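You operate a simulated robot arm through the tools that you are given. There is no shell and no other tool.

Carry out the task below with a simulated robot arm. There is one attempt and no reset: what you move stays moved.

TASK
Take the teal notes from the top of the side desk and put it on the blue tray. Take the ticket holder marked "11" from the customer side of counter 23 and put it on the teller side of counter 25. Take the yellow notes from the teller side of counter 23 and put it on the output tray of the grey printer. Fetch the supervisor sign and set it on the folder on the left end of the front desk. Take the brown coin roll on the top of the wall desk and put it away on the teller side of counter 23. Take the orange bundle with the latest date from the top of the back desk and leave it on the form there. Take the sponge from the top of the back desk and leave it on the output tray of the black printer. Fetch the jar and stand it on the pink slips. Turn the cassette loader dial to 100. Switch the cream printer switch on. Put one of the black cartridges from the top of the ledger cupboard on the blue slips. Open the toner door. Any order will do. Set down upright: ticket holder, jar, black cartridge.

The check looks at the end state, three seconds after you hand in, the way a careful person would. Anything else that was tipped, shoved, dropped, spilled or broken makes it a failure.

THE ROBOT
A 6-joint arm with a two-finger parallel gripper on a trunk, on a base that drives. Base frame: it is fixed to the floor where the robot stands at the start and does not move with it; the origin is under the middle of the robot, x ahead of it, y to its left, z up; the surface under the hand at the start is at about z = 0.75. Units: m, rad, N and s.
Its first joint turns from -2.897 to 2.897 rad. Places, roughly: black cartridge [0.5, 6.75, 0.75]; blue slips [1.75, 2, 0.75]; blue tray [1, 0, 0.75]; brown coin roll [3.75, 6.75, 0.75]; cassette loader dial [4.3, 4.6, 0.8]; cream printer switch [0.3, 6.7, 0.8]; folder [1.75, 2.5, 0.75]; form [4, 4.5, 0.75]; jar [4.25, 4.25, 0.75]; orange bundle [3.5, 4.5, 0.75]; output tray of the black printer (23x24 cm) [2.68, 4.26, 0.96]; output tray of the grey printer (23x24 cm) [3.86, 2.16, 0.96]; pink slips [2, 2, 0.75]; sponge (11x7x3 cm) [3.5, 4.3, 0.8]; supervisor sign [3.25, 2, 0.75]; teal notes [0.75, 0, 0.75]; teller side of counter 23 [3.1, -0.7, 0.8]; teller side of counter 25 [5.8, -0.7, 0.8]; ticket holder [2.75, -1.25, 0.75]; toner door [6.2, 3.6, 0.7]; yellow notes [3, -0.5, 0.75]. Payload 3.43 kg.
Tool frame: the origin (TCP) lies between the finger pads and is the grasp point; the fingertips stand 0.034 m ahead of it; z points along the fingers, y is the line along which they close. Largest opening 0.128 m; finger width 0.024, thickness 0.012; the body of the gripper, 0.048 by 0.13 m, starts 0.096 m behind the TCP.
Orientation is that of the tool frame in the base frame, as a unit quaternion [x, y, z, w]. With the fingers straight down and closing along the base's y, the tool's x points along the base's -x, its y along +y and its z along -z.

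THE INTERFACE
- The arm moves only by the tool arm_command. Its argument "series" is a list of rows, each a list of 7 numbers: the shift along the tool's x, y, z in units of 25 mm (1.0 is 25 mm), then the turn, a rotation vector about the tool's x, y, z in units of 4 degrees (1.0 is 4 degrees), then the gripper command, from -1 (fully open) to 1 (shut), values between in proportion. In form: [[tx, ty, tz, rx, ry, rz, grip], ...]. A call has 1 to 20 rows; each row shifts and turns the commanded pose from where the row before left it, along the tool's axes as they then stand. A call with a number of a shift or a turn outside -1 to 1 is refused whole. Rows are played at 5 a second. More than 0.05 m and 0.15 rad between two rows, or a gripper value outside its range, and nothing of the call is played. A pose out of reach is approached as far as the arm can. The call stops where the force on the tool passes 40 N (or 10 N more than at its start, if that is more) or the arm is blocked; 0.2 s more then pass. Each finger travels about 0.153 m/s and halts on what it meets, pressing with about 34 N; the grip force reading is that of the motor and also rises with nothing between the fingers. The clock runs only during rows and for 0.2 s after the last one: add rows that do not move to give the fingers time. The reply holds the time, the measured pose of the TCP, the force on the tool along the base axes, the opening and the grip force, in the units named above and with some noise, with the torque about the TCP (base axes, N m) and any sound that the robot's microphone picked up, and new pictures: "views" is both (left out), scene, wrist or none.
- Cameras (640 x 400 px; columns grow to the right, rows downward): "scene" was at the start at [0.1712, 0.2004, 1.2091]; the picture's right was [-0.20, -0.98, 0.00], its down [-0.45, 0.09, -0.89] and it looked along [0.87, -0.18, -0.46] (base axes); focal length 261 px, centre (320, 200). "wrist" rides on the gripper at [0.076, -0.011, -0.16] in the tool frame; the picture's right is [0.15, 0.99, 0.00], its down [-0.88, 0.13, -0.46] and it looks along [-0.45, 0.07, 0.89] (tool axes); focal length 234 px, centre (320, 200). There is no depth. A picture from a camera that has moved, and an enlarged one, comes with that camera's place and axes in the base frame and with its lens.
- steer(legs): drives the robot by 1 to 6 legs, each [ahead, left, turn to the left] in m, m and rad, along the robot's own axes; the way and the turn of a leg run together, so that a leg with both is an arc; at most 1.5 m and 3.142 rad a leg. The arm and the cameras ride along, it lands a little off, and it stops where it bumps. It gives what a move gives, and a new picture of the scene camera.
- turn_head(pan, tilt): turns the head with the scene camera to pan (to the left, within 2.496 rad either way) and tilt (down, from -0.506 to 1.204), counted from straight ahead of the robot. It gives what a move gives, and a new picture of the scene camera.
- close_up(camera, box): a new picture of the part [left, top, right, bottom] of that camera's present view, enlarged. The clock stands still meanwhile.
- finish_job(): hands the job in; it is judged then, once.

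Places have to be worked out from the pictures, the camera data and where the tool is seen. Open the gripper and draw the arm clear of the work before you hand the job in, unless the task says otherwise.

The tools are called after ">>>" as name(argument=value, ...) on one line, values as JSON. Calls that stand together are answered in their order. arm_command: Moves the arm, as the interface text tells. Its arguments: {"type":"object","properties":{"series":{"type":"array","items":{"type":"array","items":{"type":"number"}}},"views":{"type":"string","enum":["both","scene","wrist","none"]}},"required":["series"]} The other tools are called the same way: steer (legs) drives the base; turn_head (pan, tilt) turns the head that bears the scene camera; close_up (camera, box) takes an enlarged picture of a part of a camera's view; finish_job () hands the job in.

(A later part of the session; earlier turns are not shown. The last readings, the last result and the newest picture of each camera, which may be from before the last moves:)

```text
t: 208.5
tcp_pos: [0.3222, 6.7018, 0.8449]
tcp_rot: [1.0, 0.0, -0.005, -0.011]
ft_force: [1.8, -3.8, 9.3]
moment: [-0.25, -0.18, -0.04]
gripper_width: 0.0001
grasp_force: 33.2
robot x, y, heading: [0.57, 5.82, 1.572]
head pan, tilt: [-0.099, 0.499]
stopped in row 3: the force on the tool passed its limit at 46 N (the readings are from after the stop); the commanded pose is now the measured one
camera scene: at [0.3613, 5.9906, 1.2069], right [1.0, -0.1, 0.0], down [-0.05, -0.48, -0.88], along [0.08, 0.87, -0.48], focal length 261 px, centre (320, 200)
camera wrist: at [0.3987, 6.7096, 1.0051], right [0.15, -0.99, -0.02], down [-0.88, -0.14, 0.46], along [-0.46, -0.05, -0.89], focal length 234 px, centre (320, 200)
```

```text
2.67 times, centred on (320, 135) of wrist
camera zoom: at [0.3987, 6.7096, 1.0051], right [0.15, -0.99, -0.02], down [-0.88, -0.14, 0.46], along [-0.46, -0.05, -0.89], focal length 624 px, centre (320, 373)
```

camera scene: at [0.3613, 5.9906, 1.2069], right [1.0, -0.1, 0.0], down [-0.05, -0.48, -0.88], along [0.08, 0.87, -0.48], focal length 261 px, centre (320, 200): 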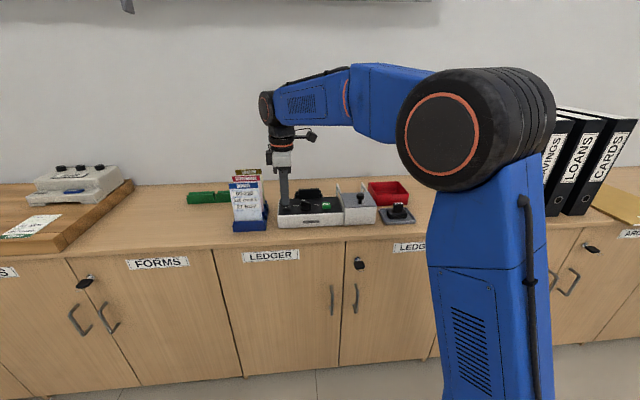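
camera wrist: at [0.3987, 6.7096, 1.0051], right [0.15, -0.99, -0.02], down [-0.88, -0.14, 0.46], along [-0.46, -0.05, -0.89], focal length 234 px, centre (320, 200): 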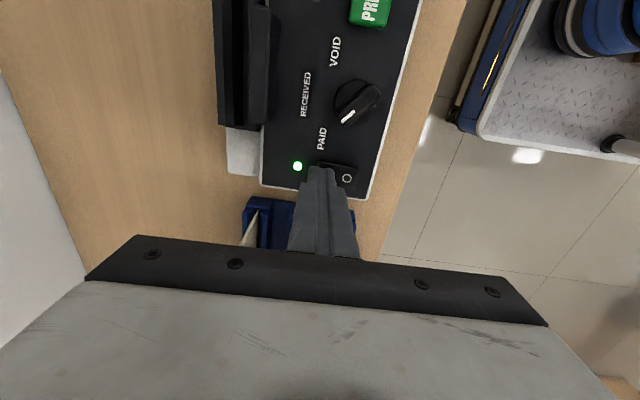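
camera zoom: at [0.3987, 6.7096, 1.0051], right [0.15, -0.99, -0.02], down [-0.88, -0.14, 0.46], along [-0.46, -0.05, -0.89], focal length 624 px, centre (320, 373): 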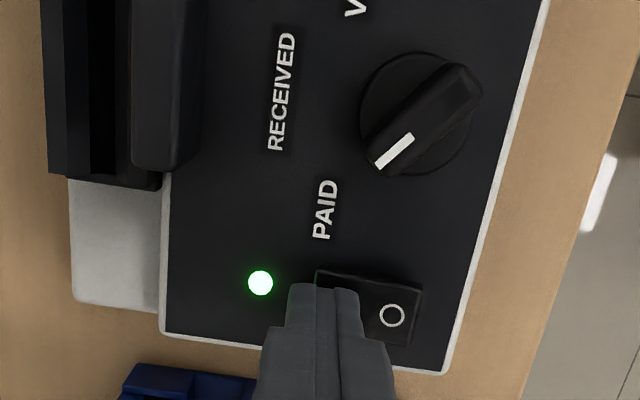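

The LED is green: the printer is on. I raise the hand and move over the "NEW" cartridge.

>>> arm_command(series=[[0, 0, -1, 0, 0, 0, 1], [0, 0, -1, 0, 0, 0, 1], [0, 0, -1, 0, 0, 0, 1], [0, 0, -1, 0, 0, 0, 1], [0, 0, -1, 0, 0, 0, 1], [0, 0, -1, 0, 0, 0, 0]], views="wrist")

>>> arm_command(series=[[1, 0.05, 0, 0, 0, 0, -0.1], [1, 0.05, 0, 0, 0, 0, -0.1], [1, 0.05, 0, 0, 0, 0, -0.1], [1, 0.05, 0, 0, 0, 0, -0.1], [1, 0.05, 0, 0, 0, 0, -0.1], [1, 0.05, 0, 0, 0, 0, -0.1], [1, 0.05, 0, 0, 0, 0, -0.1], [1, 0.05, 0, 0, 0, 0, -0.1], [1, 0.05, 0, 0, 0, 0, -0.1], [1, 0.05, 0, 0, 0, 0, -0.1], [1, 0.05, 0, 0, 0, 0, -0.1], [1, 0.05, 0, 0, 0, 0, -0.1], [1, 0.05, 0, 0, 0, 0, -0.1], [1, 0.05, 0, 0, 0, 0, -0.1], [0.3, 0, 0, 0, 0, 0, -0.1], [0, 0, 0, 0, 0, 0, -0.1]])

>>> close_up(camera="wrist", box=[200, 60, 440, 210])

```text
t: 209.9
tcp_pos: [0.3206, 6.6978, 0.9957]
tcp_rot: [1.0, 0.0, -0.006, -0.011]
ft_force: [-0.2, 0.2, -0.3]
moment: [0.02, 0.01, -0.01]
gripper_width: 0.0642
grasp_force: 0.0
robot x, y, heading: [0.5715, 5.8233, 1.575]
head pan, tilt: [-0.099, 0.499]
camera wrist: at [0.3988, 6.7059, 1.1554], right [0.15, -0.99, -0.02], down [-0.88, -0.14, 0.46], along [-0.46, -0.05, -0.89], focal length 234 px, centre (320, 200)
```

wrist: 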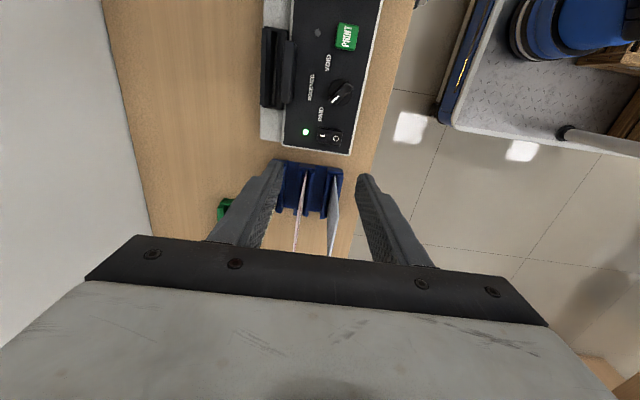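

```text
t: 213.3
tcp_pos: [0.6798, 6.6822, 0.9917]
tcp_rot: [1.0, 0.0, -0.006, -0.011]
ft_force: [-0.4, 0.8, 0.4]
moment: [0.0, 0.01, 0.03]
gripper_width: 0.0705
grasp_force: 0.0
robot x, y, heading: [0.5706, 5.8227, 1.577]
head pan, tilt: [-0.099, 0.499]
camera scene: at [0.3612, 5.991, 1.2068], right [1.0, -0.1, 0.0], down [-0.05, -0.48, -0.88], along [0.08, 0.87, -0.48], focal length 261 px, centre (320, 200)
camera wrist: at [0.7578, 6.6901, 1.15], right [0.15, -0.99, -0.02], down [-0.88, -0.14, 0.46], along [-0.46, -0.05, -0.89], focal length 234 px, centre (320, 200)
```

scene: 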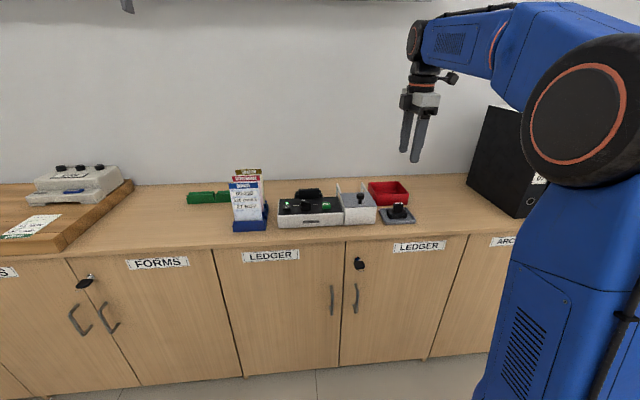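
wrist: 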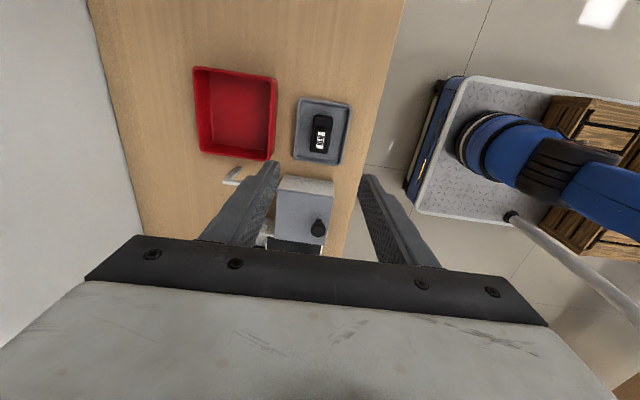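

```text
2.67 times, centred on (320, 135) of wrist
camera zoom: at [0.7578, 6.6901, 1.15], right [0.15, -0.99, -0.02], down [-0.88, -0.14, 0.46], along [-0.46, -0.05, -0.89], focal length 624 px, centre (320, 373)
```

zoom: 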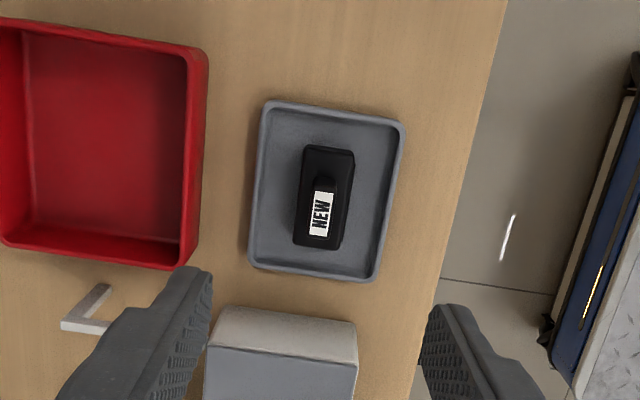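

Cartridge centre is (0.677, 6.684), aligned with the tool. I descend to just above it with a 60 mm opening.

>>> arm_command(series=[[-0.1, -0.1, 1, 0, 0, 0, 0.06], [0, 0, 1, 0, 0, 0, 0.06], [0, 0, 1, 0, 0, 0, 0.06], [0, 0, 1, 0, 0, 0, 0.06], [0, 0, 1, 0, 0, 0, 0.06], [0, 0, 1, 0, 0, 0, 0.06], [0, 0, 0.3, 0, 0, 0, 0.06], [0, 0, 0, 0, 0, 0, 0.06]])

>>> close_up(camera="scene", box=[340, 165, 436, 225])

>>> close_up(camera="wrist", box=[200, 60, 440, 210])

```text
t: 215.1
tcp_pos: [0.6752, 6.6893, 0.833]
tcp_rot: [1.0, 0.0, -0.005, -0.011]
ft_force: [0.1, 0.1, -0.3]
moment: [0.02, -0.03, 0.01]
gripper_width: 0.0598
grasp_force: 0.0
robot x, y, heading: [0.5691, 5.8203, 1.576]
head pan, tilt: [-0.099, 0.499]
camera scene: at [0.3612, 5.991, 1.2068], right [1.0, -0.1, 0.0], down [-0.05, -0.48, -0.88], along [0.08, 0.87, -0.48], focal length 261 px, centre (320, 200)
camera wrist: at [0.7532, 6.697, 0.9919], right [0.15, -0.99, -0.02], down [-0.88, -0.14, 0.46], along [-0.46, -0.05, -0.89], focal length 234 px, centre (320, 200)
```

scene: 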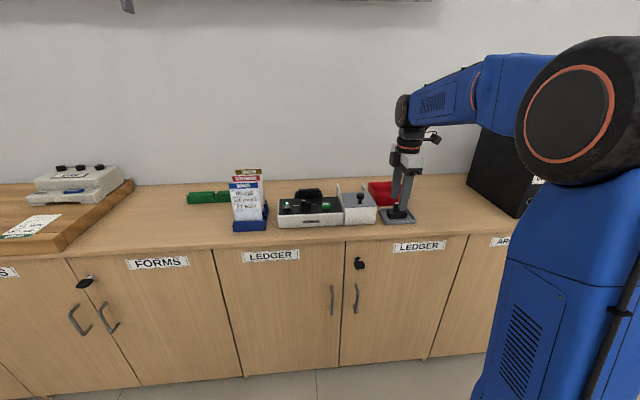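
wrist: 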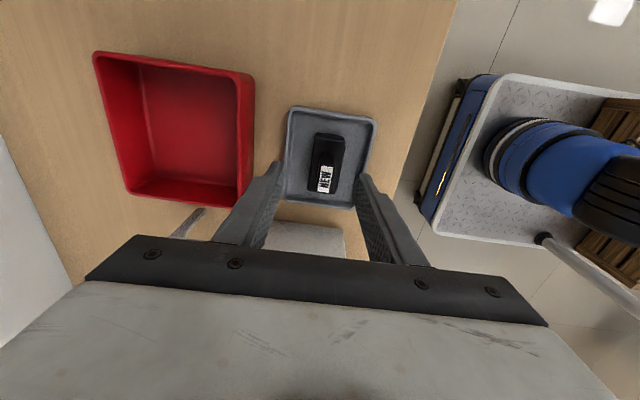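

```text
6.67 times, centred on (388, 195) of scene
camera zoom: at [0.3612, 5.991, 1.2068], right [1.0, -0.1, 0.0], down [-0.05, -0.48, -0.88], along [0.08, 0.87, -0.48], focal length 1742 px, centre (-133, 233)
```

zoom: 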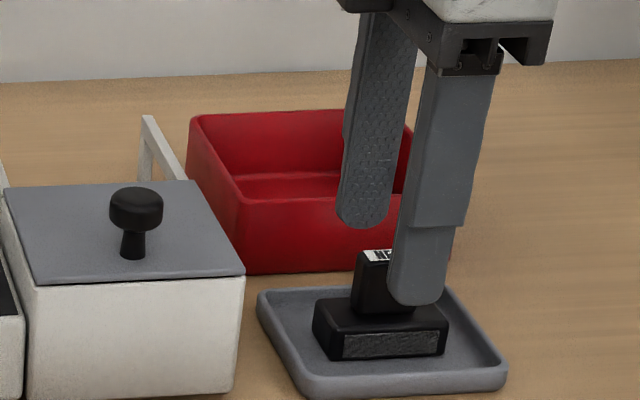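

```text
2.67 times, centred on (320, 135) of wrist
camera zoom: at [0.7532, 6.697, 0.9919], right [0.15, -0.99, -0.02], down [-0.88, -0.14, 0.46], along [-0.46, -0.05, -0.89], focal length 624 px, centre (320, 373)
```

zoom: 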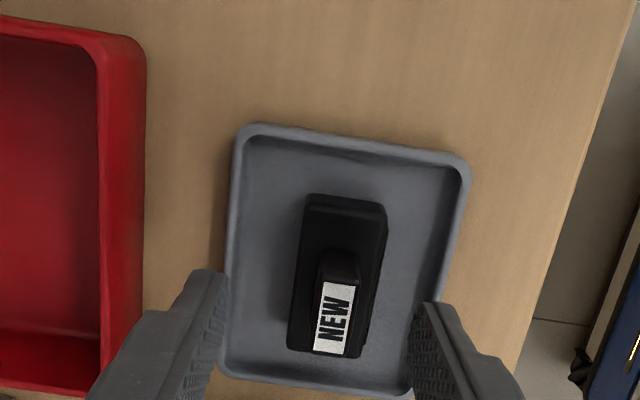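

The cartridge is about 4 mm off centre; I correct, lower the last 2 cm and grip the upper block.

>>> arm_command(series=[[0, 0.16, 0, 0, 0, 0, 0.06], [0, 0, 0.5, 0, 0, 0, 0.06], [0, 0, 0.35, 0, 0, 0, 0.06], [0, 0, 0, 0, 0, 0, 0.06], [0, 0, 0, 0, 0, 0, 1], [0, 0, 0, 0, 0, 0, 1], [0, 0, 0, 0, 0, 0, 1]])

>>> close_up(camera="scene", box=[340, 165, 436, 225])

>>> close_up(camera="wrist", box=[200, 60, 440, 210])

```text
t: 216.7
tcp_pos: [0.677, 6.6848, 0.8121]
tcp_rot: [1.0, -0.001, -0.005, -0.011]
ft_force: [-0.1, 0.4, 2.8]
moment: [-0.03, 0.02, -0.01]
gripper_width: 0.0127
grasp_force: 33.5
robot x, y, heading: [0.5709, 5.8249, 1.576]
head pan, tilt: [-0.099, 0.499]
camera scene: at [0.3612, 5.991, 1.2068], right [1.0, -0.1, 0.0], down [-0.05, -0.48, -0.88], along [0.08, 0.87, -0.48], focal length 261 px, centre (320, 200)
camera wrist: at [0.7536, 6.6931, 0.9711], right [0.15, -0.99, -0.02], down [-0.88, -0.14, 0.46], along [-0.46, -0.05, -0.89], focal length 234 px, centre (320, 200)
```

scene: 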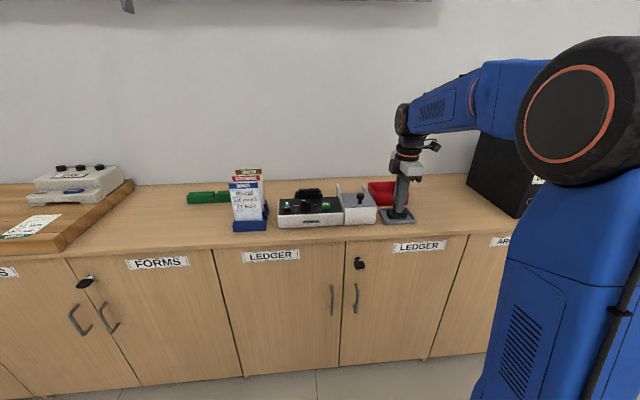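
wrist: 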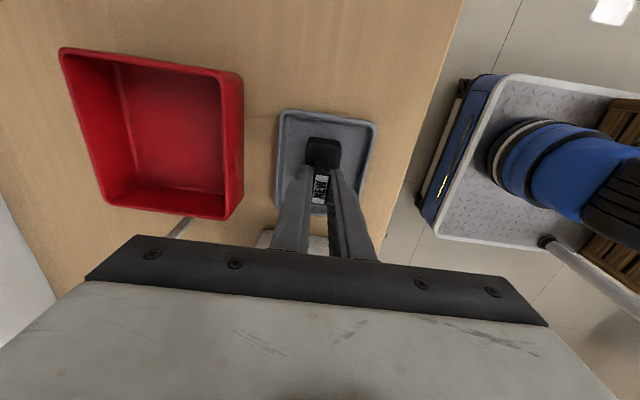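

```text
6.67 times, centred on (388, 195) of scene
camera zoom: at [0.3612, 5.991, 1.2068], right [1.0, -0.1, 0.0], down [-0.05, -0.48, -0.88], along [0.08, 0.87, -0.48], focal length 1742 px, centre (-133, 233)
```

zoom: 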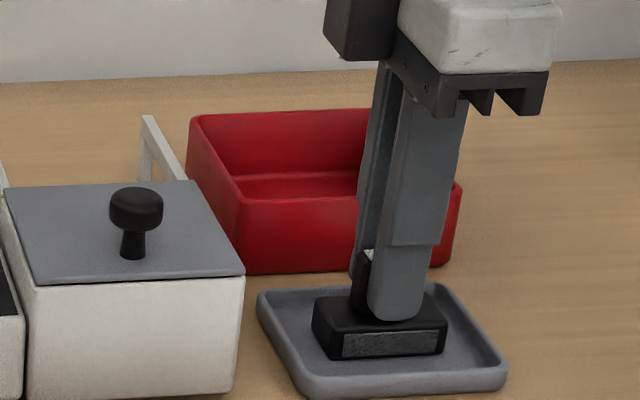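

```text
2.67 times, centred on (320, 135) of wrist
camera zoom: at [0.7536, 6.6931, 0.9711], right [0.15, -0.99, -0.02], down [-0.88, -0.14, 0.46], along [-0.46, -0.05, -0.89], focal length 624 px, centre (320, 373)
```

zoom: 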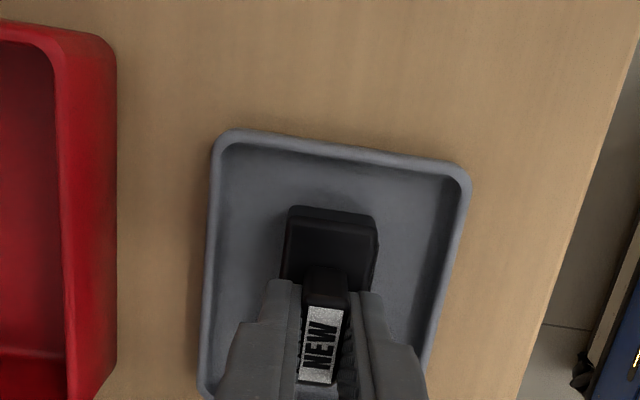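

Gripped by its 13 mm handle. I lift it out, retract, and drive back to the left end of the front desk, within reach of the slips.

>>> arm_command(series=[[0, 0, -0.5, 0, 0, 0, 1], [0, 0, -1, 0, 0, 0, 1], [0, 0, -1, 0, 0, 0, 1], [0, 0, -1, 0, 0, 0, 1], [0, 0, -1, 0, 0, 0, 1], [0, 0, -1, 0, 0, 0, 1], [0, 0, -1, 0, 0, 0, 1], [0, 0, -1, 0, 0, 0, 1], [0, 0, -1, 0, 0, 0, 1], [0, 0, -1, 0, 0, 0, 1], [0, 1, -1, 0, 0, 0, 1], [0, 1, -1, 0, 0, 0, 1], [0, 1, 0, 0, 0, 0, 1], [0, 1, 0, 0, 0, 0, 1], [0, 1, 0, 0, 0, 0, 1], [0, 1, 0, 0, 0, 0, 1], [0, 1, 0, 0, 0, 0, 1], [0, 1, 0, 0, 0, 0, 1], [0, 1, 0, 0, 0, 0, 1], [0, 1, 0, 0, 0, 0, 1]])

>>> close_up(camera="scene", box=[250, 140, 410, 240])

```text
t: 220.9
tcp_pos: [0.6787, 6.4279, 1.0932]
tcp_rot: [1.0, 0.0, -0.006, -0.01]
ft_force: [-0.4, 0.6, -0.3]
moment: [-0.03, 0.04, 0.0]
gripper_width: 0.0131
grasp_force: 33.9
robot x, y, heading: [0.571, 5.821, 1.574]
head pan, tilt: [-0.099, 0.499]
camera scene: at [0.3613, 5.9912, 1.2068], right [1.0, -0.1, 0.0], down [-0.05, -0.48, -0.88], along [0.08, 0.87, -0.48], focal length 261 px, centre (320, 200)
camera wrist: at [0.7553, 6.436, 1.2529], right [0.15, -0.99, -0.02], down [-0.88, -0.14, 0.46], along [-0.46, -0.05, -0.89], focal length 234 px, centre (320, 200)
```

scene: 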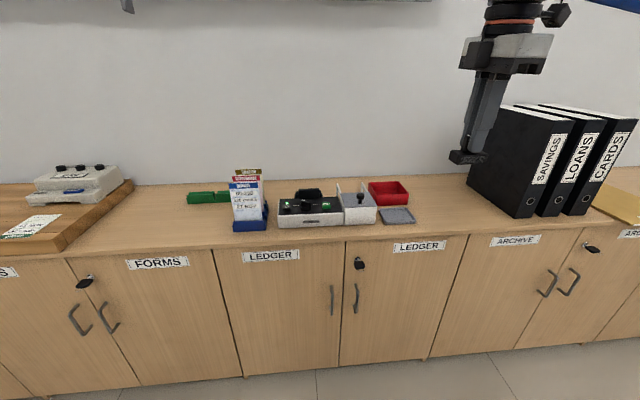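
wrist: 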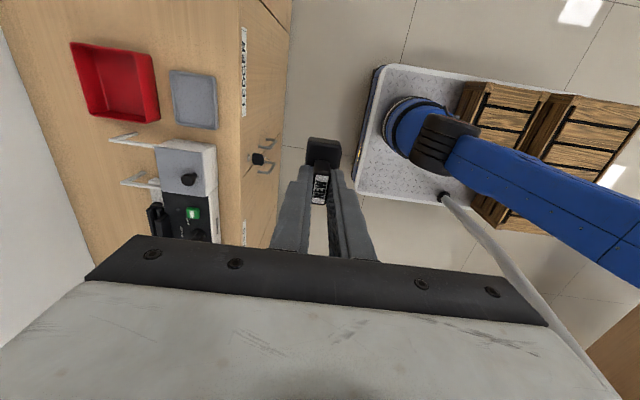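

```text
4.00 times, centred on (330, 190) of scene
camera zoom: at [0.3613, 5.9912, 1.2068], right [1.0, -0.1, 0.0], down [-0.05, -0.48, -0.88], along [0.08, 0.87, -0.48], focal length 1045 px, centre (280, 240)
```

zoom: 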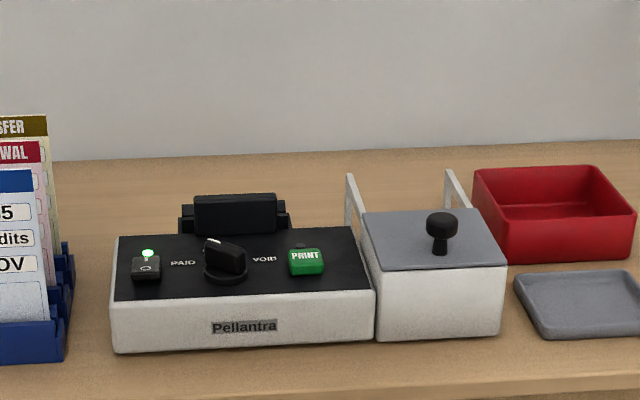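

Holding it well, and the printer LED stays on. Driving back to the front desk's left end.

>>> steer(legs=[[-0.6, 0, 0], [0, -0.45, 0], [-1.5, 0, 0], [-1.4, 0, 0], [0, 0, -1.57]])

>>> turn_head(pan=-0.4, tilt=0.5)

```text
t: 244.1
tcp_pos: [1.7109, 2.2229, 1.0939]
tcp_rot: [0.715, -0.699, 0.004, -0.011]
ft_force: [0.1, 0.4, 0.4]
moment: [0.01, 0.01, 0.0]
gripper_width: 0.0128
grasp_force: 34.1
robot x, y, heading: [1.1025, 2.3161, 0.025]
head pan, tilt: [-0.099, 0.499]
camera scene: at [1.2686, 2.5289, 1.2068], right [-0.07, -1.0, 0.0], down [-0.48, 0.03, -0.88], along [0.88, -0.06, -0.48], focal length 261 px, centre (320, 200)
```

scene: 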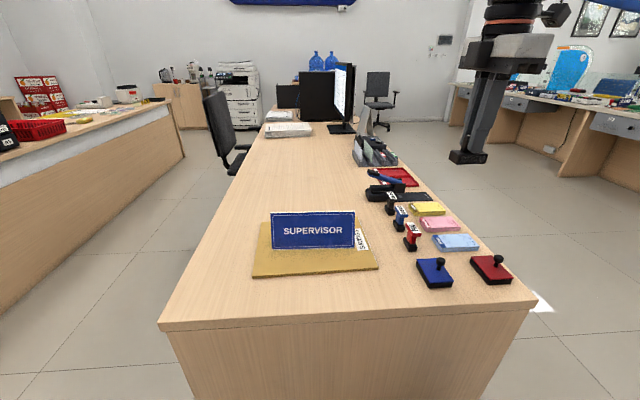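

```text
t: 244.9
tcp_pos: [1.7102, 2.2221, 1.0935]
tcp_rot: [0.715, -0.699, 0.004, -0.012]
ft_force: [-0.3, 0.2, -1.1]
moment: [0.01, -0.01, -0.01]
gripper_width: 0.0128
grasp_force: 33.8
robot x, y, heading: [1.1031, 2.3136, 0.024]
head pan, tilt: [-0.4, 0.499]
camera scene: at [1.2626, 2.5025, 1.2068], right [-0.36, -0.93, 0.0], down [-0.45, 0.17, -0.88], along [0.82, -0.32, -0.48], focal length 261 px, centre (320, 200)
```

scene: 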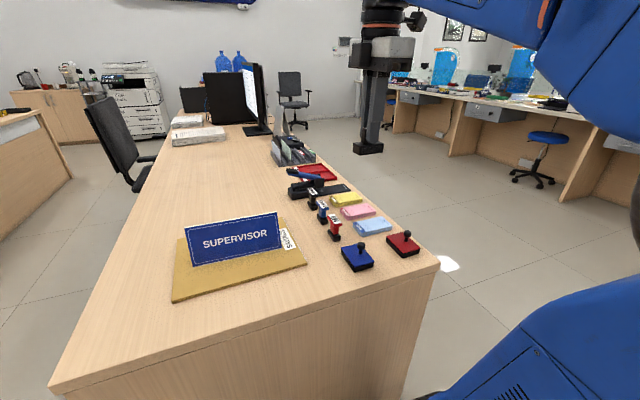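

Blue slips at about (1.81, 2.12). I bring the cartridge above them and look down.

>>> arm_command(series=[[0.8, -0.8, 0, 0, 0, 0, 1], [0.8, -0.8, 0, 0, 0, 0, 1], [0.8, -0.8, 0, 0, 0, 0, 1], [0.8, -0.8, 0, 0, 0, 0, 1], [0.8, -0.8, 0, 0, 0, 0, 1], [0, 0, 1, 0, 0, 0, 1], [0, 0, 1, 0, 0, 0, 1], [0, 0, 1, 0, 0, 0, 1], [0, 0, 0, 0, 0, 0, 1]])

>>> close_up(camera="wrist", box=[160, 40, 480, 240])

>>> close_up(camera="scene", box=[260, 140, 450, 280])

```text
t: 246.9
tcp_pos: [1.8153, 2.1267, 1.0198]
tcp_rot: [0.716, -0.698, 0.005, -0.012]
ft_force: [0.0, 0.1, -1.0]
moment: [0.02, -0.02, 0.01]
gripper_width: 0.0128
grasp_force: 34.1
robot x, y, heading: [1.1014, 2.3132, 0.027]
head pan, tilt: [-0.4, 0.499]
camera scene: at [1.2626, 2.5024, 1.2068], right [-0.36, -0.93, 0.0], down [-0.45, 0.17, -0.88], along [0.82, -0.32, -0.48], focal length 261 px, centre (320, 200)
camera wrist: at [1.8241, 2.0496, 1.1794], right [-0.98, -0.17, -0.02], down [-0.16, 0.87, 0.46], along [-0.06, 0.46, -0.89], focal length 234 px, centre (320, 200)
```

scene: 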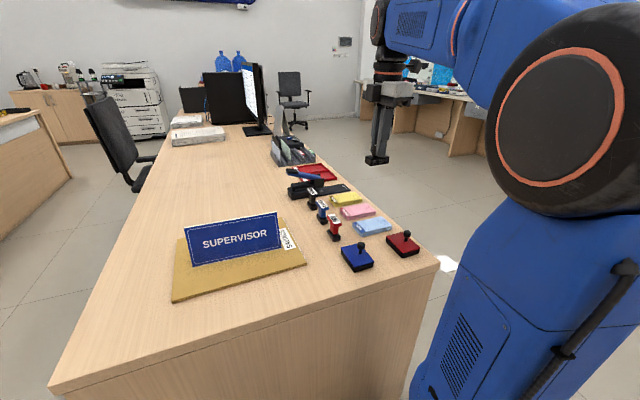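
wrist: 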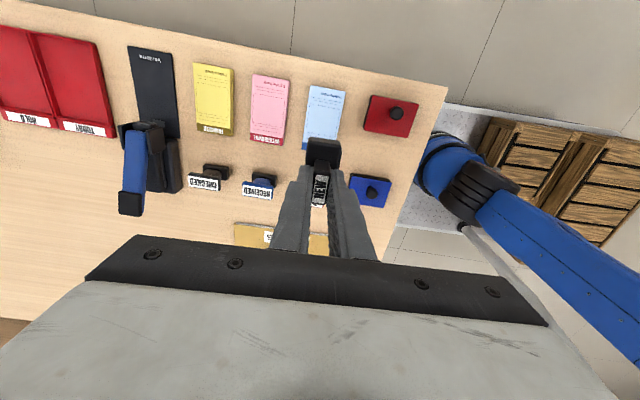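

```text
2.00 times, centred on (320, 140) of wrist
camera zoom: at [1.8241, 2.0496, 1.1794], right [-0.98, -0.17, -0.02], down [-0.16, 0.87, 0.46], along [-0.06, 0.46, -0.89], focal length 468 px, centre (320, 320)
```

zoom: 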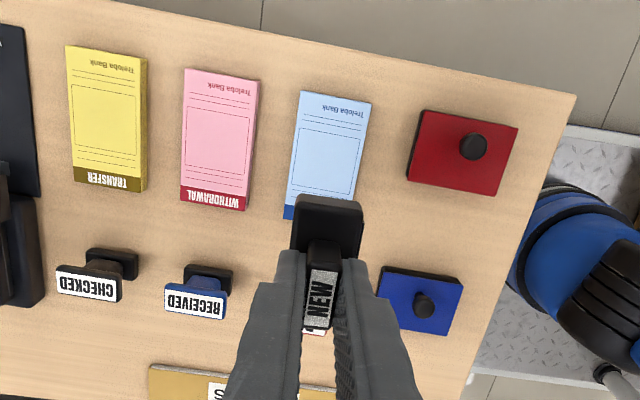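

```text
2.86 times, centred on (355, 210) of scene
camera zoom: at [1.2626, 2.5024, 1.2068], right [-0.36, -0.93, 0.0], down [-0.45, 0.17, -0.88], along [0.82, -0.32, -0.48], focal length 747 px, centre (220, 171)
```

zoom: 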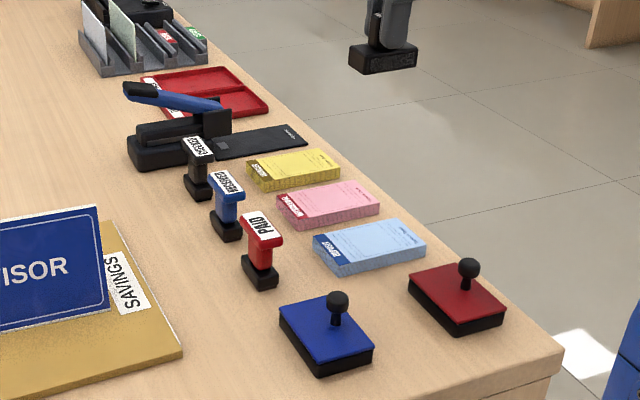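

The blue pad is centred at (1.818, 2.116), 55×103 mm; the cartridge is aligned along it. I fine-tune and lower until it stands on the pad.

>>> arm_command(series=[[0.42, -0.1, 1, 0, 0, 0, 1], [0, 0, 1, 0, 0, 0, 1], [0, 0, 1, 0, 0, 0, 1], [0, 0, 1, 0, 0, 0, 1], [0, 0, 1, 0, 0, 0, 1], [0, 0, 1, 0, 0, 0, 1], [0, 0, 0.8, 0, 0, 0, 1], [0, 0, 0, 0, 0, 0, 1]])

>>> close_up(camera="wrist", box=[160, 40, 480, 240])

>>> close_up(camera="scene", box=[310, 160, 430, 260])

```text
t: 248.7
tcp_pos: [1.8214, 2.1175, 0.8487]
tcp_rot: [0.716, -0.698, 0.004, -0.012]
ft_force: [-0.1, 0.1, -0.8]
moment: [0.02, -0.02, 0.0]
gripper_width: 0.0128
grasp_force: 33.6
robot x, y, heading: [1.1004, 2.3143, 0.026]
head pan, tilt: [-0.4, 0.499]
camera scene: at [1.2626, 2.5024, 1.2068], right [-0.36, -0.93, 0.0], down [-0.45, 0.17, -0.88], along [0.82, -0.32, -0.48], focal length 261 px, centre (320, 200)
camera wrist: at [1.8304, 2.0409, 1.0081], right [-0.98, -0.17, -0.02], down [-0.16, 0.87, 0.46], along [-0.06, 0.46, -0.89], focal length 234 px, centre (320, 200)
```

scene: 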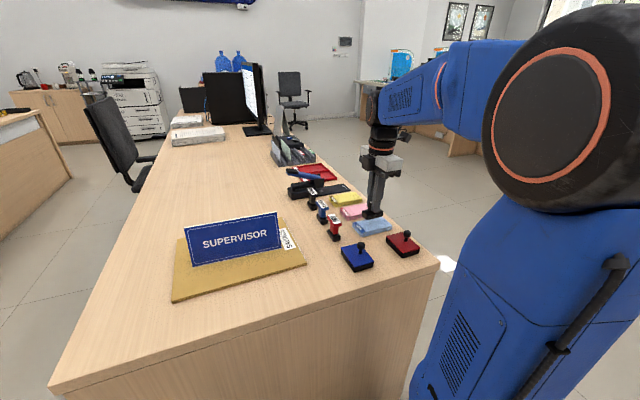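
wrist: 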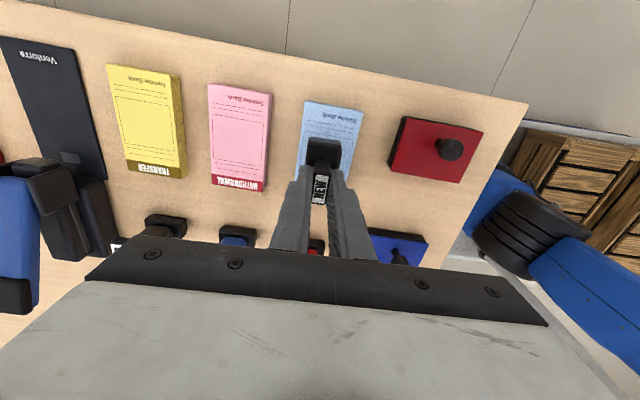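

```text
2.00 times, centred on (320, 140) of wrist
camera zoom: at [1.8304, 2.0409, 1.0081], right [-0.98, -0.17, -0.02], down [-0.16, 0.87, 0.46], along [-0.06, 0.46, -0.89], focal length 468 px, centre (320, 320)
```

zoom: 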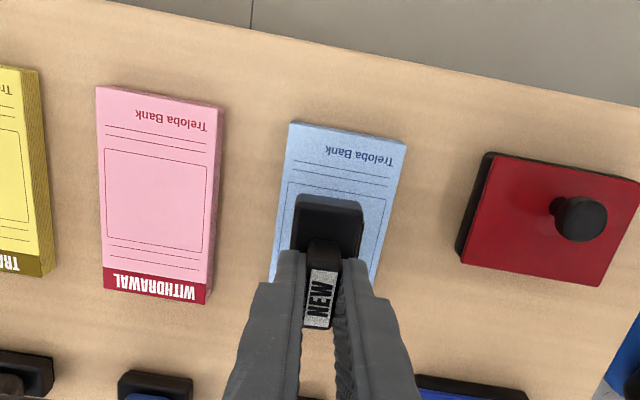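

```text
4.00 times, centred on (370, 210) of scene
camera zoom: at [1.2626, 2.5024, 1.2068], right [-0.36, -0.93, 0.0], down [-0.45, 0.17, -0.88], along [0.82, -0.32, -0.48], focal length 1045 px, centre (120, 160)
```

zoom: 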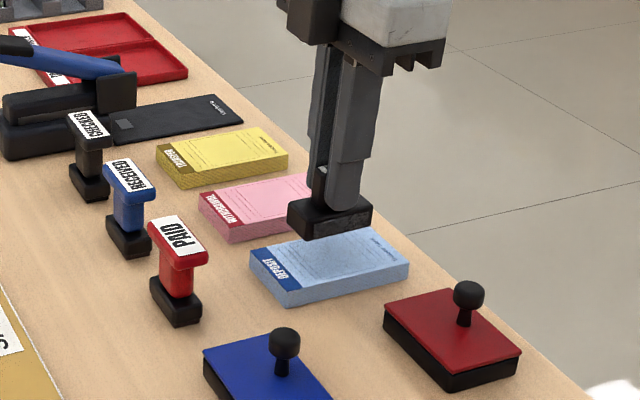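

Well aligned; lowering the last centimetre or two in small steps.

>>> arm_command(series=[[0, 0, 0.3, 0, 0, 0, 1], [0, 0, 0.15, 0, 0, 0, 1], [0, 0, 0.12, 0, 0, 0, 1], [0, 0, 0.12, 0, 0, 0, 1], [0, 0, 0.12, 0, 0, 0, 1], [0, 0, 0, 0, 0, 0, 1]], views="none")

```text
t: 250.1
tcp_pos: [1.8214, 2.1179, 0.8304]
tcp_rot: [0.716, -0.698, 0.003, -0.011]
ft_force: [0.6, 1.0, -0.7]
moment: [-0.02, -0.01, -0.01]
gripper_width: 0.0129
grasp_force: 33.7
robot x, y, heading: [1.1007, 2.3154, 0.027]
head pan, tilt: [-0.4, 0.499]
```

>>> arm_command(series=[[0, 0, 0.12, 0, 0, 0, 1], [0, 0, 0.12, 0, 0, 0, 1], [0, 0, 0.12, 0, 0, 0, 1], [0, 0, 0.12, 0, 0, 0, 1], [0, 0, 0, 0, 0, 0, 1]], views="none")

>>> close_up(camera="scene", box=[310, 160, 430, 260])

```text
t: 251.3
tcp_pos: [1.8227, 2.1186, 0.8193]
tcp_rot: [0.716, -0.698, 0.007, -0.013]
ft_force: [-3.5, 0.4, 12.8]
moment: [0.05, 0.31, 0.01]
gripper_width: 0.0129
grasp_force: 34.1
robot x, y, heading: [1.1027, 2.3157, 0.029]
head pan, tilt: [-0.4, 0.499]
stopped in row 5: the force on the tool passed its limit at 42 N (the readings are from after the stop); the commanded pose is now the measured one
```

```text
4.00 times, centred on (370, 210) of scene
camera zoom: at [1.2621, 2.5025, 1.2069], right [-0.36, -0.93, 0.0], down [-0.45, 0.17, -0.88], along [0.82, -0.32, -0.48], focal length 1045 px, centre (120, 160)
```

zoom: 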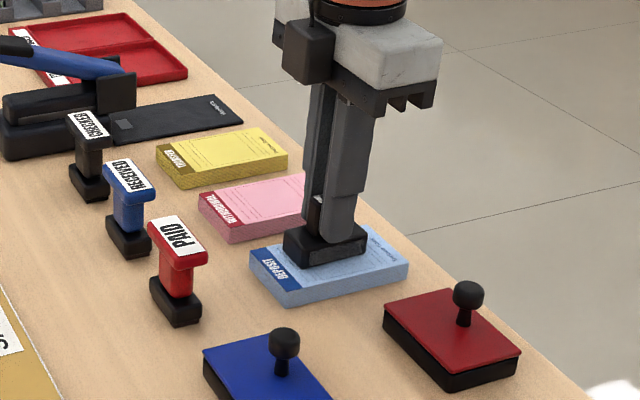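

The cartridge stands on the blue pad, nearly centred. I open and rise straight up.

>>> arm_command(series=[[0, 0, -0.05, 0, 0, 0, 0.6], [0, 0, 0, 0, 0, 0, 0.3], [0, 0, 0, 0, 0, 0, 0.3], [0, 0, -0.5, 0, 0, 0, 0.3], [0, 0, -1, 0, 0, 0, 0.3], [0, 0, -1, 0, 0, 0, 0.3], [0, 0, -1, 0, 0, 0, 0.3], [0, 0, -1, 0, 0, 0, 0.3], [0, 0, -1, 0, 0, 0, 0.3], [0, 0, -1, 0, 0, 0, 0.3], [0, 0, -1, 0, 0, 0, 0.3], [0, 0, -1, 0, 0, 0, 0.3], [0, 0, -1, 0, 0, 0, 0.3], [0, 0, -1, 0, 0, 0, 0.3]])

>>> close_up(camera="scene", box=[310, 160, 430, 260])

>>> close_up(camera="wrist", box=[160, 0, 480, 200])

```text
t: 254.3
tcp_pos: [1.8166, 2.1152, 1.0823]
tcp_rot: [0.715, -0.699, 0.006, -0.012]
ft_force: [0.3, 0.6, -0.2]
moment: [-0.03, 0.0, 0.0]
gripper_width: 0.0448
grasp_force: 0.0
robot x, y, heading: [1.1014, 2.314, 0.025]
head pan, tilt: [-0.4, 0.499]
camera scene: at [1.2626, 2.5023, 1.2068], right [-0.36, -0.93, 0.0], down [-0.45, 0.17, -0.88], along [0.82, -0.32, -0.48], focal length 261 px, centre (320, 200)
camera wrist: at [1.8247, 2.039, 1.2432], right [-0.98, -0.17, -0.03], down [-0.16, 0.87, 0.46], along [-0.06, 0.46, -0.89], focal length 234 px, centre (320, 200)
```

scene: 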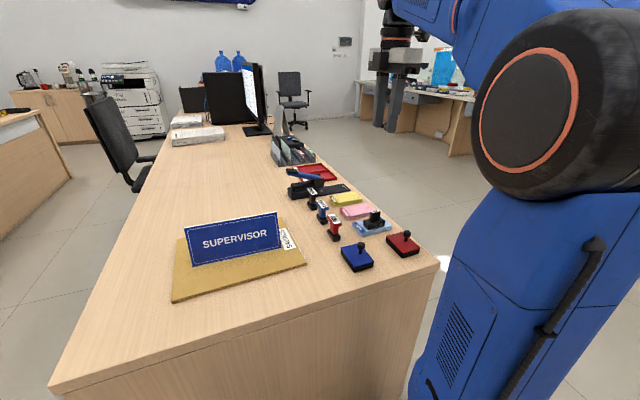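
wrist: 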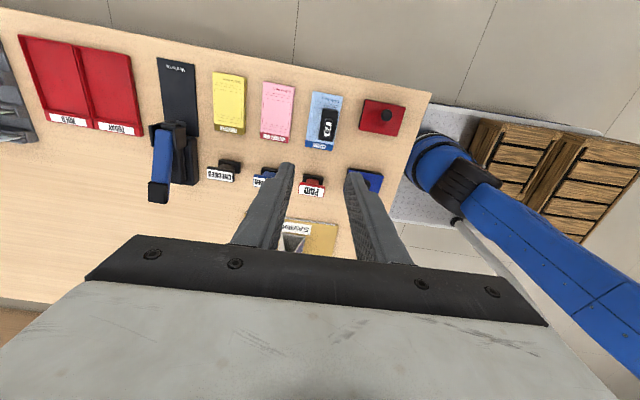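

```text
4.00 times, centred on (370, 210) of scene
camera zoom: at [1.2626, 2.5023, 1.2068], right [-0.36, -0.93, 0.0], down [-0.45, 0.17, -0.88], along [0.82, -0.32, -0.48], focal length 1045 px, centre (120, 160)
```

zoom: 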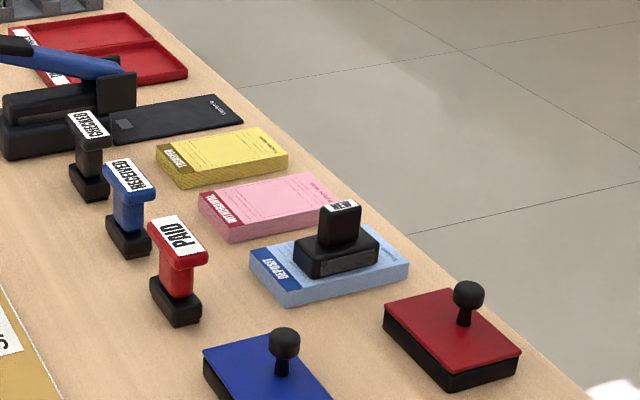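

```text
2.00 times, centred on (320, 100) of wrist
camera zoom: at [1.8247, 2.039, 1.2432], right [-0.98, -0.17, -0.03], down [-0.16, 0.87, 0.46], along [-0.06, 0.46, -0.89], focal length 468 px, centre (320, 400)
```

zoom: 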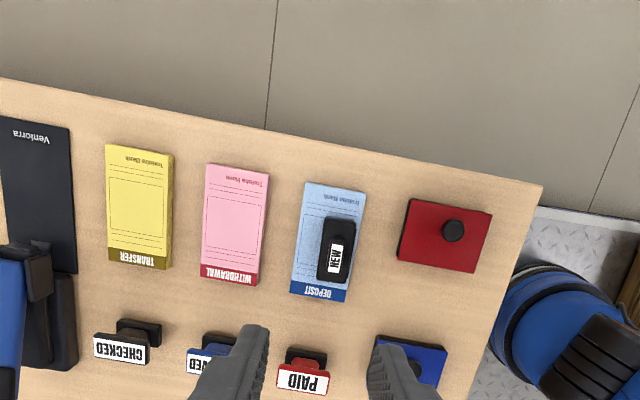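

The cartridge stands on the blue slips. I retract and sidestep to the corridor between the front and back desks to look along it.

>>> arm_command(series=[[0, 1, 0, 0, 0, 0, 0], [0, 1, 0, 0, 0, 0, 0], [0, 1, 0, 0, 0, 0, 0], [0, 1, 0, 0, 0, 0, 0], [-0.5, 1, 0, 0, 0, 0, 0], [-0.5, 1, 0, 0, 0, 0, 0], [-0.5, 1, 0, 0, 0, 0, 0], [-0.5, 1, 0, 0, 0, 0, 0], [-0.5, 0, 0, 0, 0, 0, 0], [-0.5, 0, 0, 0, 0, 0, 0]], views="none")

>>> steer(legs=[[-0.1, 1.15, 0]])

>>> turn_head(pan=0.2, tilt=0.35)

```text
t: 256.5
tcp_pos: [1.6139, 2.186, 1.0776]
tcp_rot: [0.716, -0.698, 0.006, -0.012]
ft_force: [-0.2, 0.1, -1.1]
moment: [0.01, -0.03, 0.0]
gripper_width: 0.0639
grasp_force: 0.0
robot x, y, heading: [1.098, 2.3192, 0.026]
head pan, tilt: [-0.4, 0.499]
```

```text
t: 262.5
tcp_pos: [1.4774, 3.3589, 1.0781]
tcp_rot: [0.72, -0.694, 0.006, -0.012]
ft_force: [1.2, 0.1, 0.4]
moment: [0.01, -0.01, -0.02]
gripper_width: 0.0642
grasp_force: 0.0
robot x, y, heading: [0.9653, 3.4842, 0.044]
head pan, tilt: [-0.4, 0.499]
camera scene: at [1.1216, 3.6718, 1.2068], right [-0.35, -0.94, 0.0], down [-0.45, 0.17, -0.88], along [0.82, -0.31, -0.48], focal length 261 px, centre (320, 200)
```

scene: 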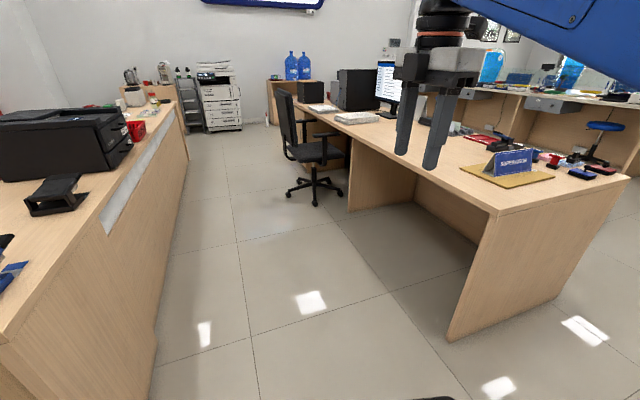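

```text
t: 263.5
tcp_pos: [1.4767, 3.3596, 1.0779]
tcp_rot: [0.72, -0.694, 0.006, -0.013]
ft_force: [0.9, 0.4, -0.1]
moment: [0.01, 0.01, 0.0]
gripper_width: 0.0641
grasp_force: 0.0
robot x, y, heading: [0.9668, 3.4836, 0.041]
head pan, tilt: [0.201, 0.351]
camera scene: at [1.1268, 3.7259, 1.2205], right [0.24, -0.97, 0.0], down [-0.33, -0.08, -0.94], along [0.91, 0.22, -0.34], focal length 261 px, centre (320, 200)
```

scene: 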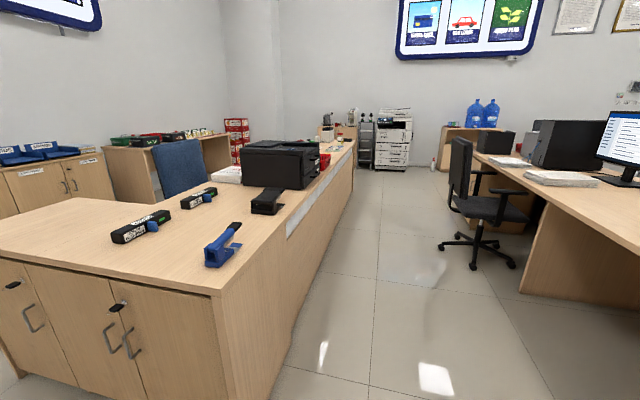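

The corridor is wide enough if the robot stays facing +x (the chair is at y < 3.2). I drive along it towards the back desk's items.

>>> steer(legs=[[0, 0.12, -0.04], [1.4, 0, 0], [1.2, 0, 0]])

>>> turn_head(pan=1.2, tilt=0.45)

```text
t: 277.0
tcp_pos: [4.0657, 3.4375, 1.0778]
tcp_rot: [-0.7, 0.714, -0.006, 0.013]
ft_force: [0.4, -0.4, -0.7]
moment: [-0.01, 0.0, -0.03]
gripper_width: 0.0641
grasp_force: 0.0
robot x, y, heading: [3.5572, 3.5873, -0.019]
head pan, tilt: [0.201, 0.351]
camera scene: at [3.7368, 3.8234, 1.2205], right [0.18, -0.98, 0.0], down [-0.34, -0.06, -0.94], along [0.92, 0.17, -0.34], focal length 261 px, centre (320, 200)
```

scene: 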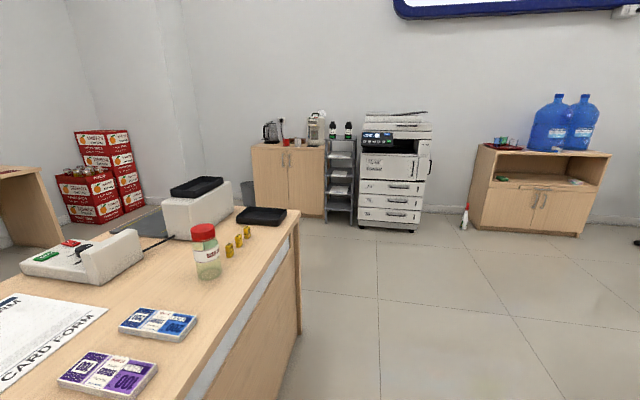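

```text
t: 278.2
tcp_pos: [4.0654, 3.4373, 1.0781]
tcp_rot: [-0.7, 0.714, -0.006, 0.013]
ft_force: [-0.9, 0.2, -1.2]
moment: [0.01, 0.02, 0.0]
gripper_width: 0.064
grasp_force: 0.1
robot x, y, heading: [3.5562, 3.5918, -0.018]
head pan, tilt: [1.201, 0.45]
camera scene: at [3.68, 3.8915, 1.2113], right [0.93, -0.38, 0.0], down [-0.16, -0.4, -0.9], along [0.34, 0.83, -0.44], focal length 261 px, centre (320, 200)
```

scene: 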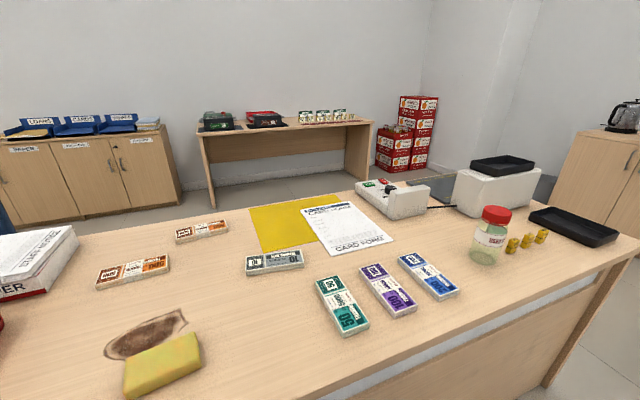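

I see the sponge, two orange bundles, the form, the jar with red lid and the loader. I zoom in to read the dates and the dial.

>>> close_up(camera="scene", box=[80, 205, 240, 305])

>>> close_up(camera="scene", box=[240, 150, 480, 300])

>>> close_up(camera="scene", box=[330, 160, 490, 260])

```text
4.00 times, centred on (160, 255) of scene
camera zoom: at [3.68, 3.8915, 1.2113], right [0.93, -0.38, 0.0], down [-0.16, -0.4, -0.9], along [0.34, 0.83, -0.44], focal length 1045 px, centre (960, -20)
```

zoom: 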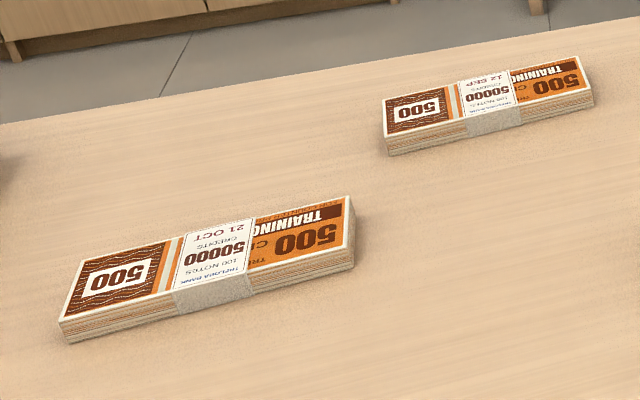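

```text
2.67 times, centred on (360, 225) of scene
camera zoom: at [3.68, 3.8915, 1.2113], right [0.93, -0.38, 0.0], down [-0.16, -0.4, -0.9], along [0.34, 0.83, -0.44], focal length 697 px, centre (213, 133)
```

zoom: 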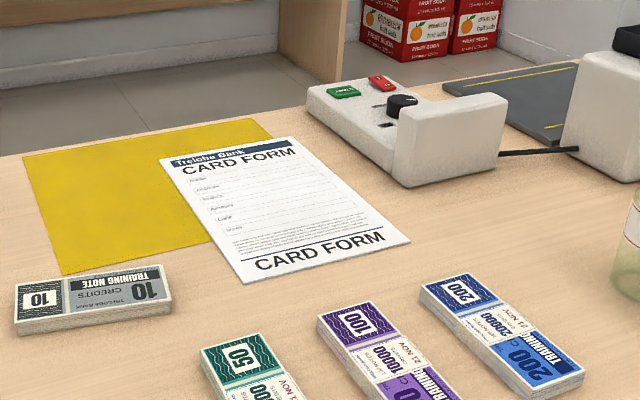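

```text
4.00 times, centred on (410, 210) of scene
camera zoom: at [3.68, 3.8915, 1.2113], right [0.93, -0.38, 0.0], down [-0.16, -0.4, -0.9], along [0.34, 0.83, -0.44], focal length 1045 px, centre (-40, 160)
```

zoom: 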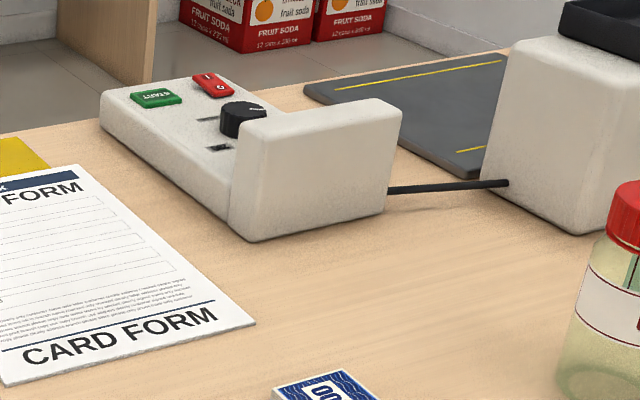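

Near orange bundle reads "21 OCT", the far one "12 SEP", so the near one at about (3.447, 4.533) is wanted; the form spans x 3.93–4.14, y 4.42–4.71. I move closer to the desk.

>>> steer(legs=[[0.2, 0.16, 0.02]])

>>> turn_head(pan=1.4, tilt=0.5)

```text
t: 280.1
tcp_pos: [4.2724, 3.6041, 1.0776]
tcp_rot: [-0.706, 0.708, -0.006, 0.012]
ft_force: [0.2, -0.1, 0.8]
moment: [0.01, 0.01, -0.02]
gripper_width: 0.0641
grasp_force: 0.0
robot x, y, heading: [3.7629, 3.7483, 0.001]
head pan, tilt: [1.201, 0.45]
camera scene: at [3.8791, 4.0524, 1.2113], right [0.93, -0.36, 0.0], down [-0.16, -0.41, -0.9], along [0.32, 0.84, -0.44], focal length 261 px, centre (320, 200)
```

scene: 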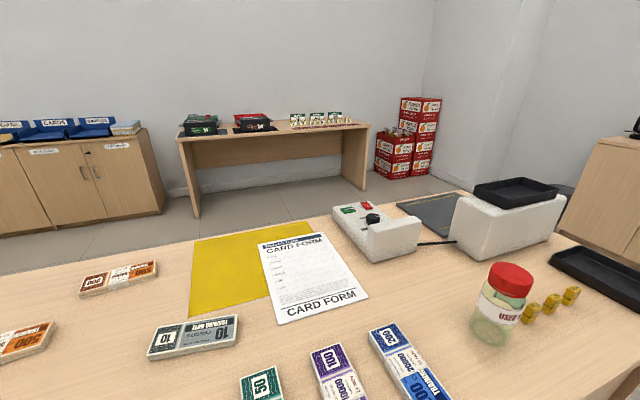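

```text
t: 280.8
tcp_pos: [4.2729, 3.6045, 1.0774]
tcp_rot: [-0.706, 0.708, -0.006, 0.012]
ft_force: [-0.3, -0.3, 0.4]
moment: [-0.02, -0.01, -0.02]
gripper_width: 0.0642
grasp_force: 0.0
robot x, y, heading: [3.7648, 3.7485, -0.0]
head pan, tilt: [1.4, 0.499]
camera scene: at [3.8614, 4.0564, 1.2069], right [0.99, -0.17, 0.0], down [-0.08, -0.47, -0.88], along [0.15, 0.87, -0.48], focal length 261 px, centre (320, 200)
```

scene: 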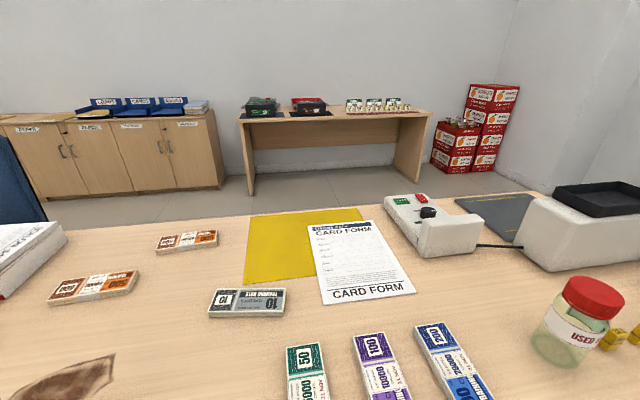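

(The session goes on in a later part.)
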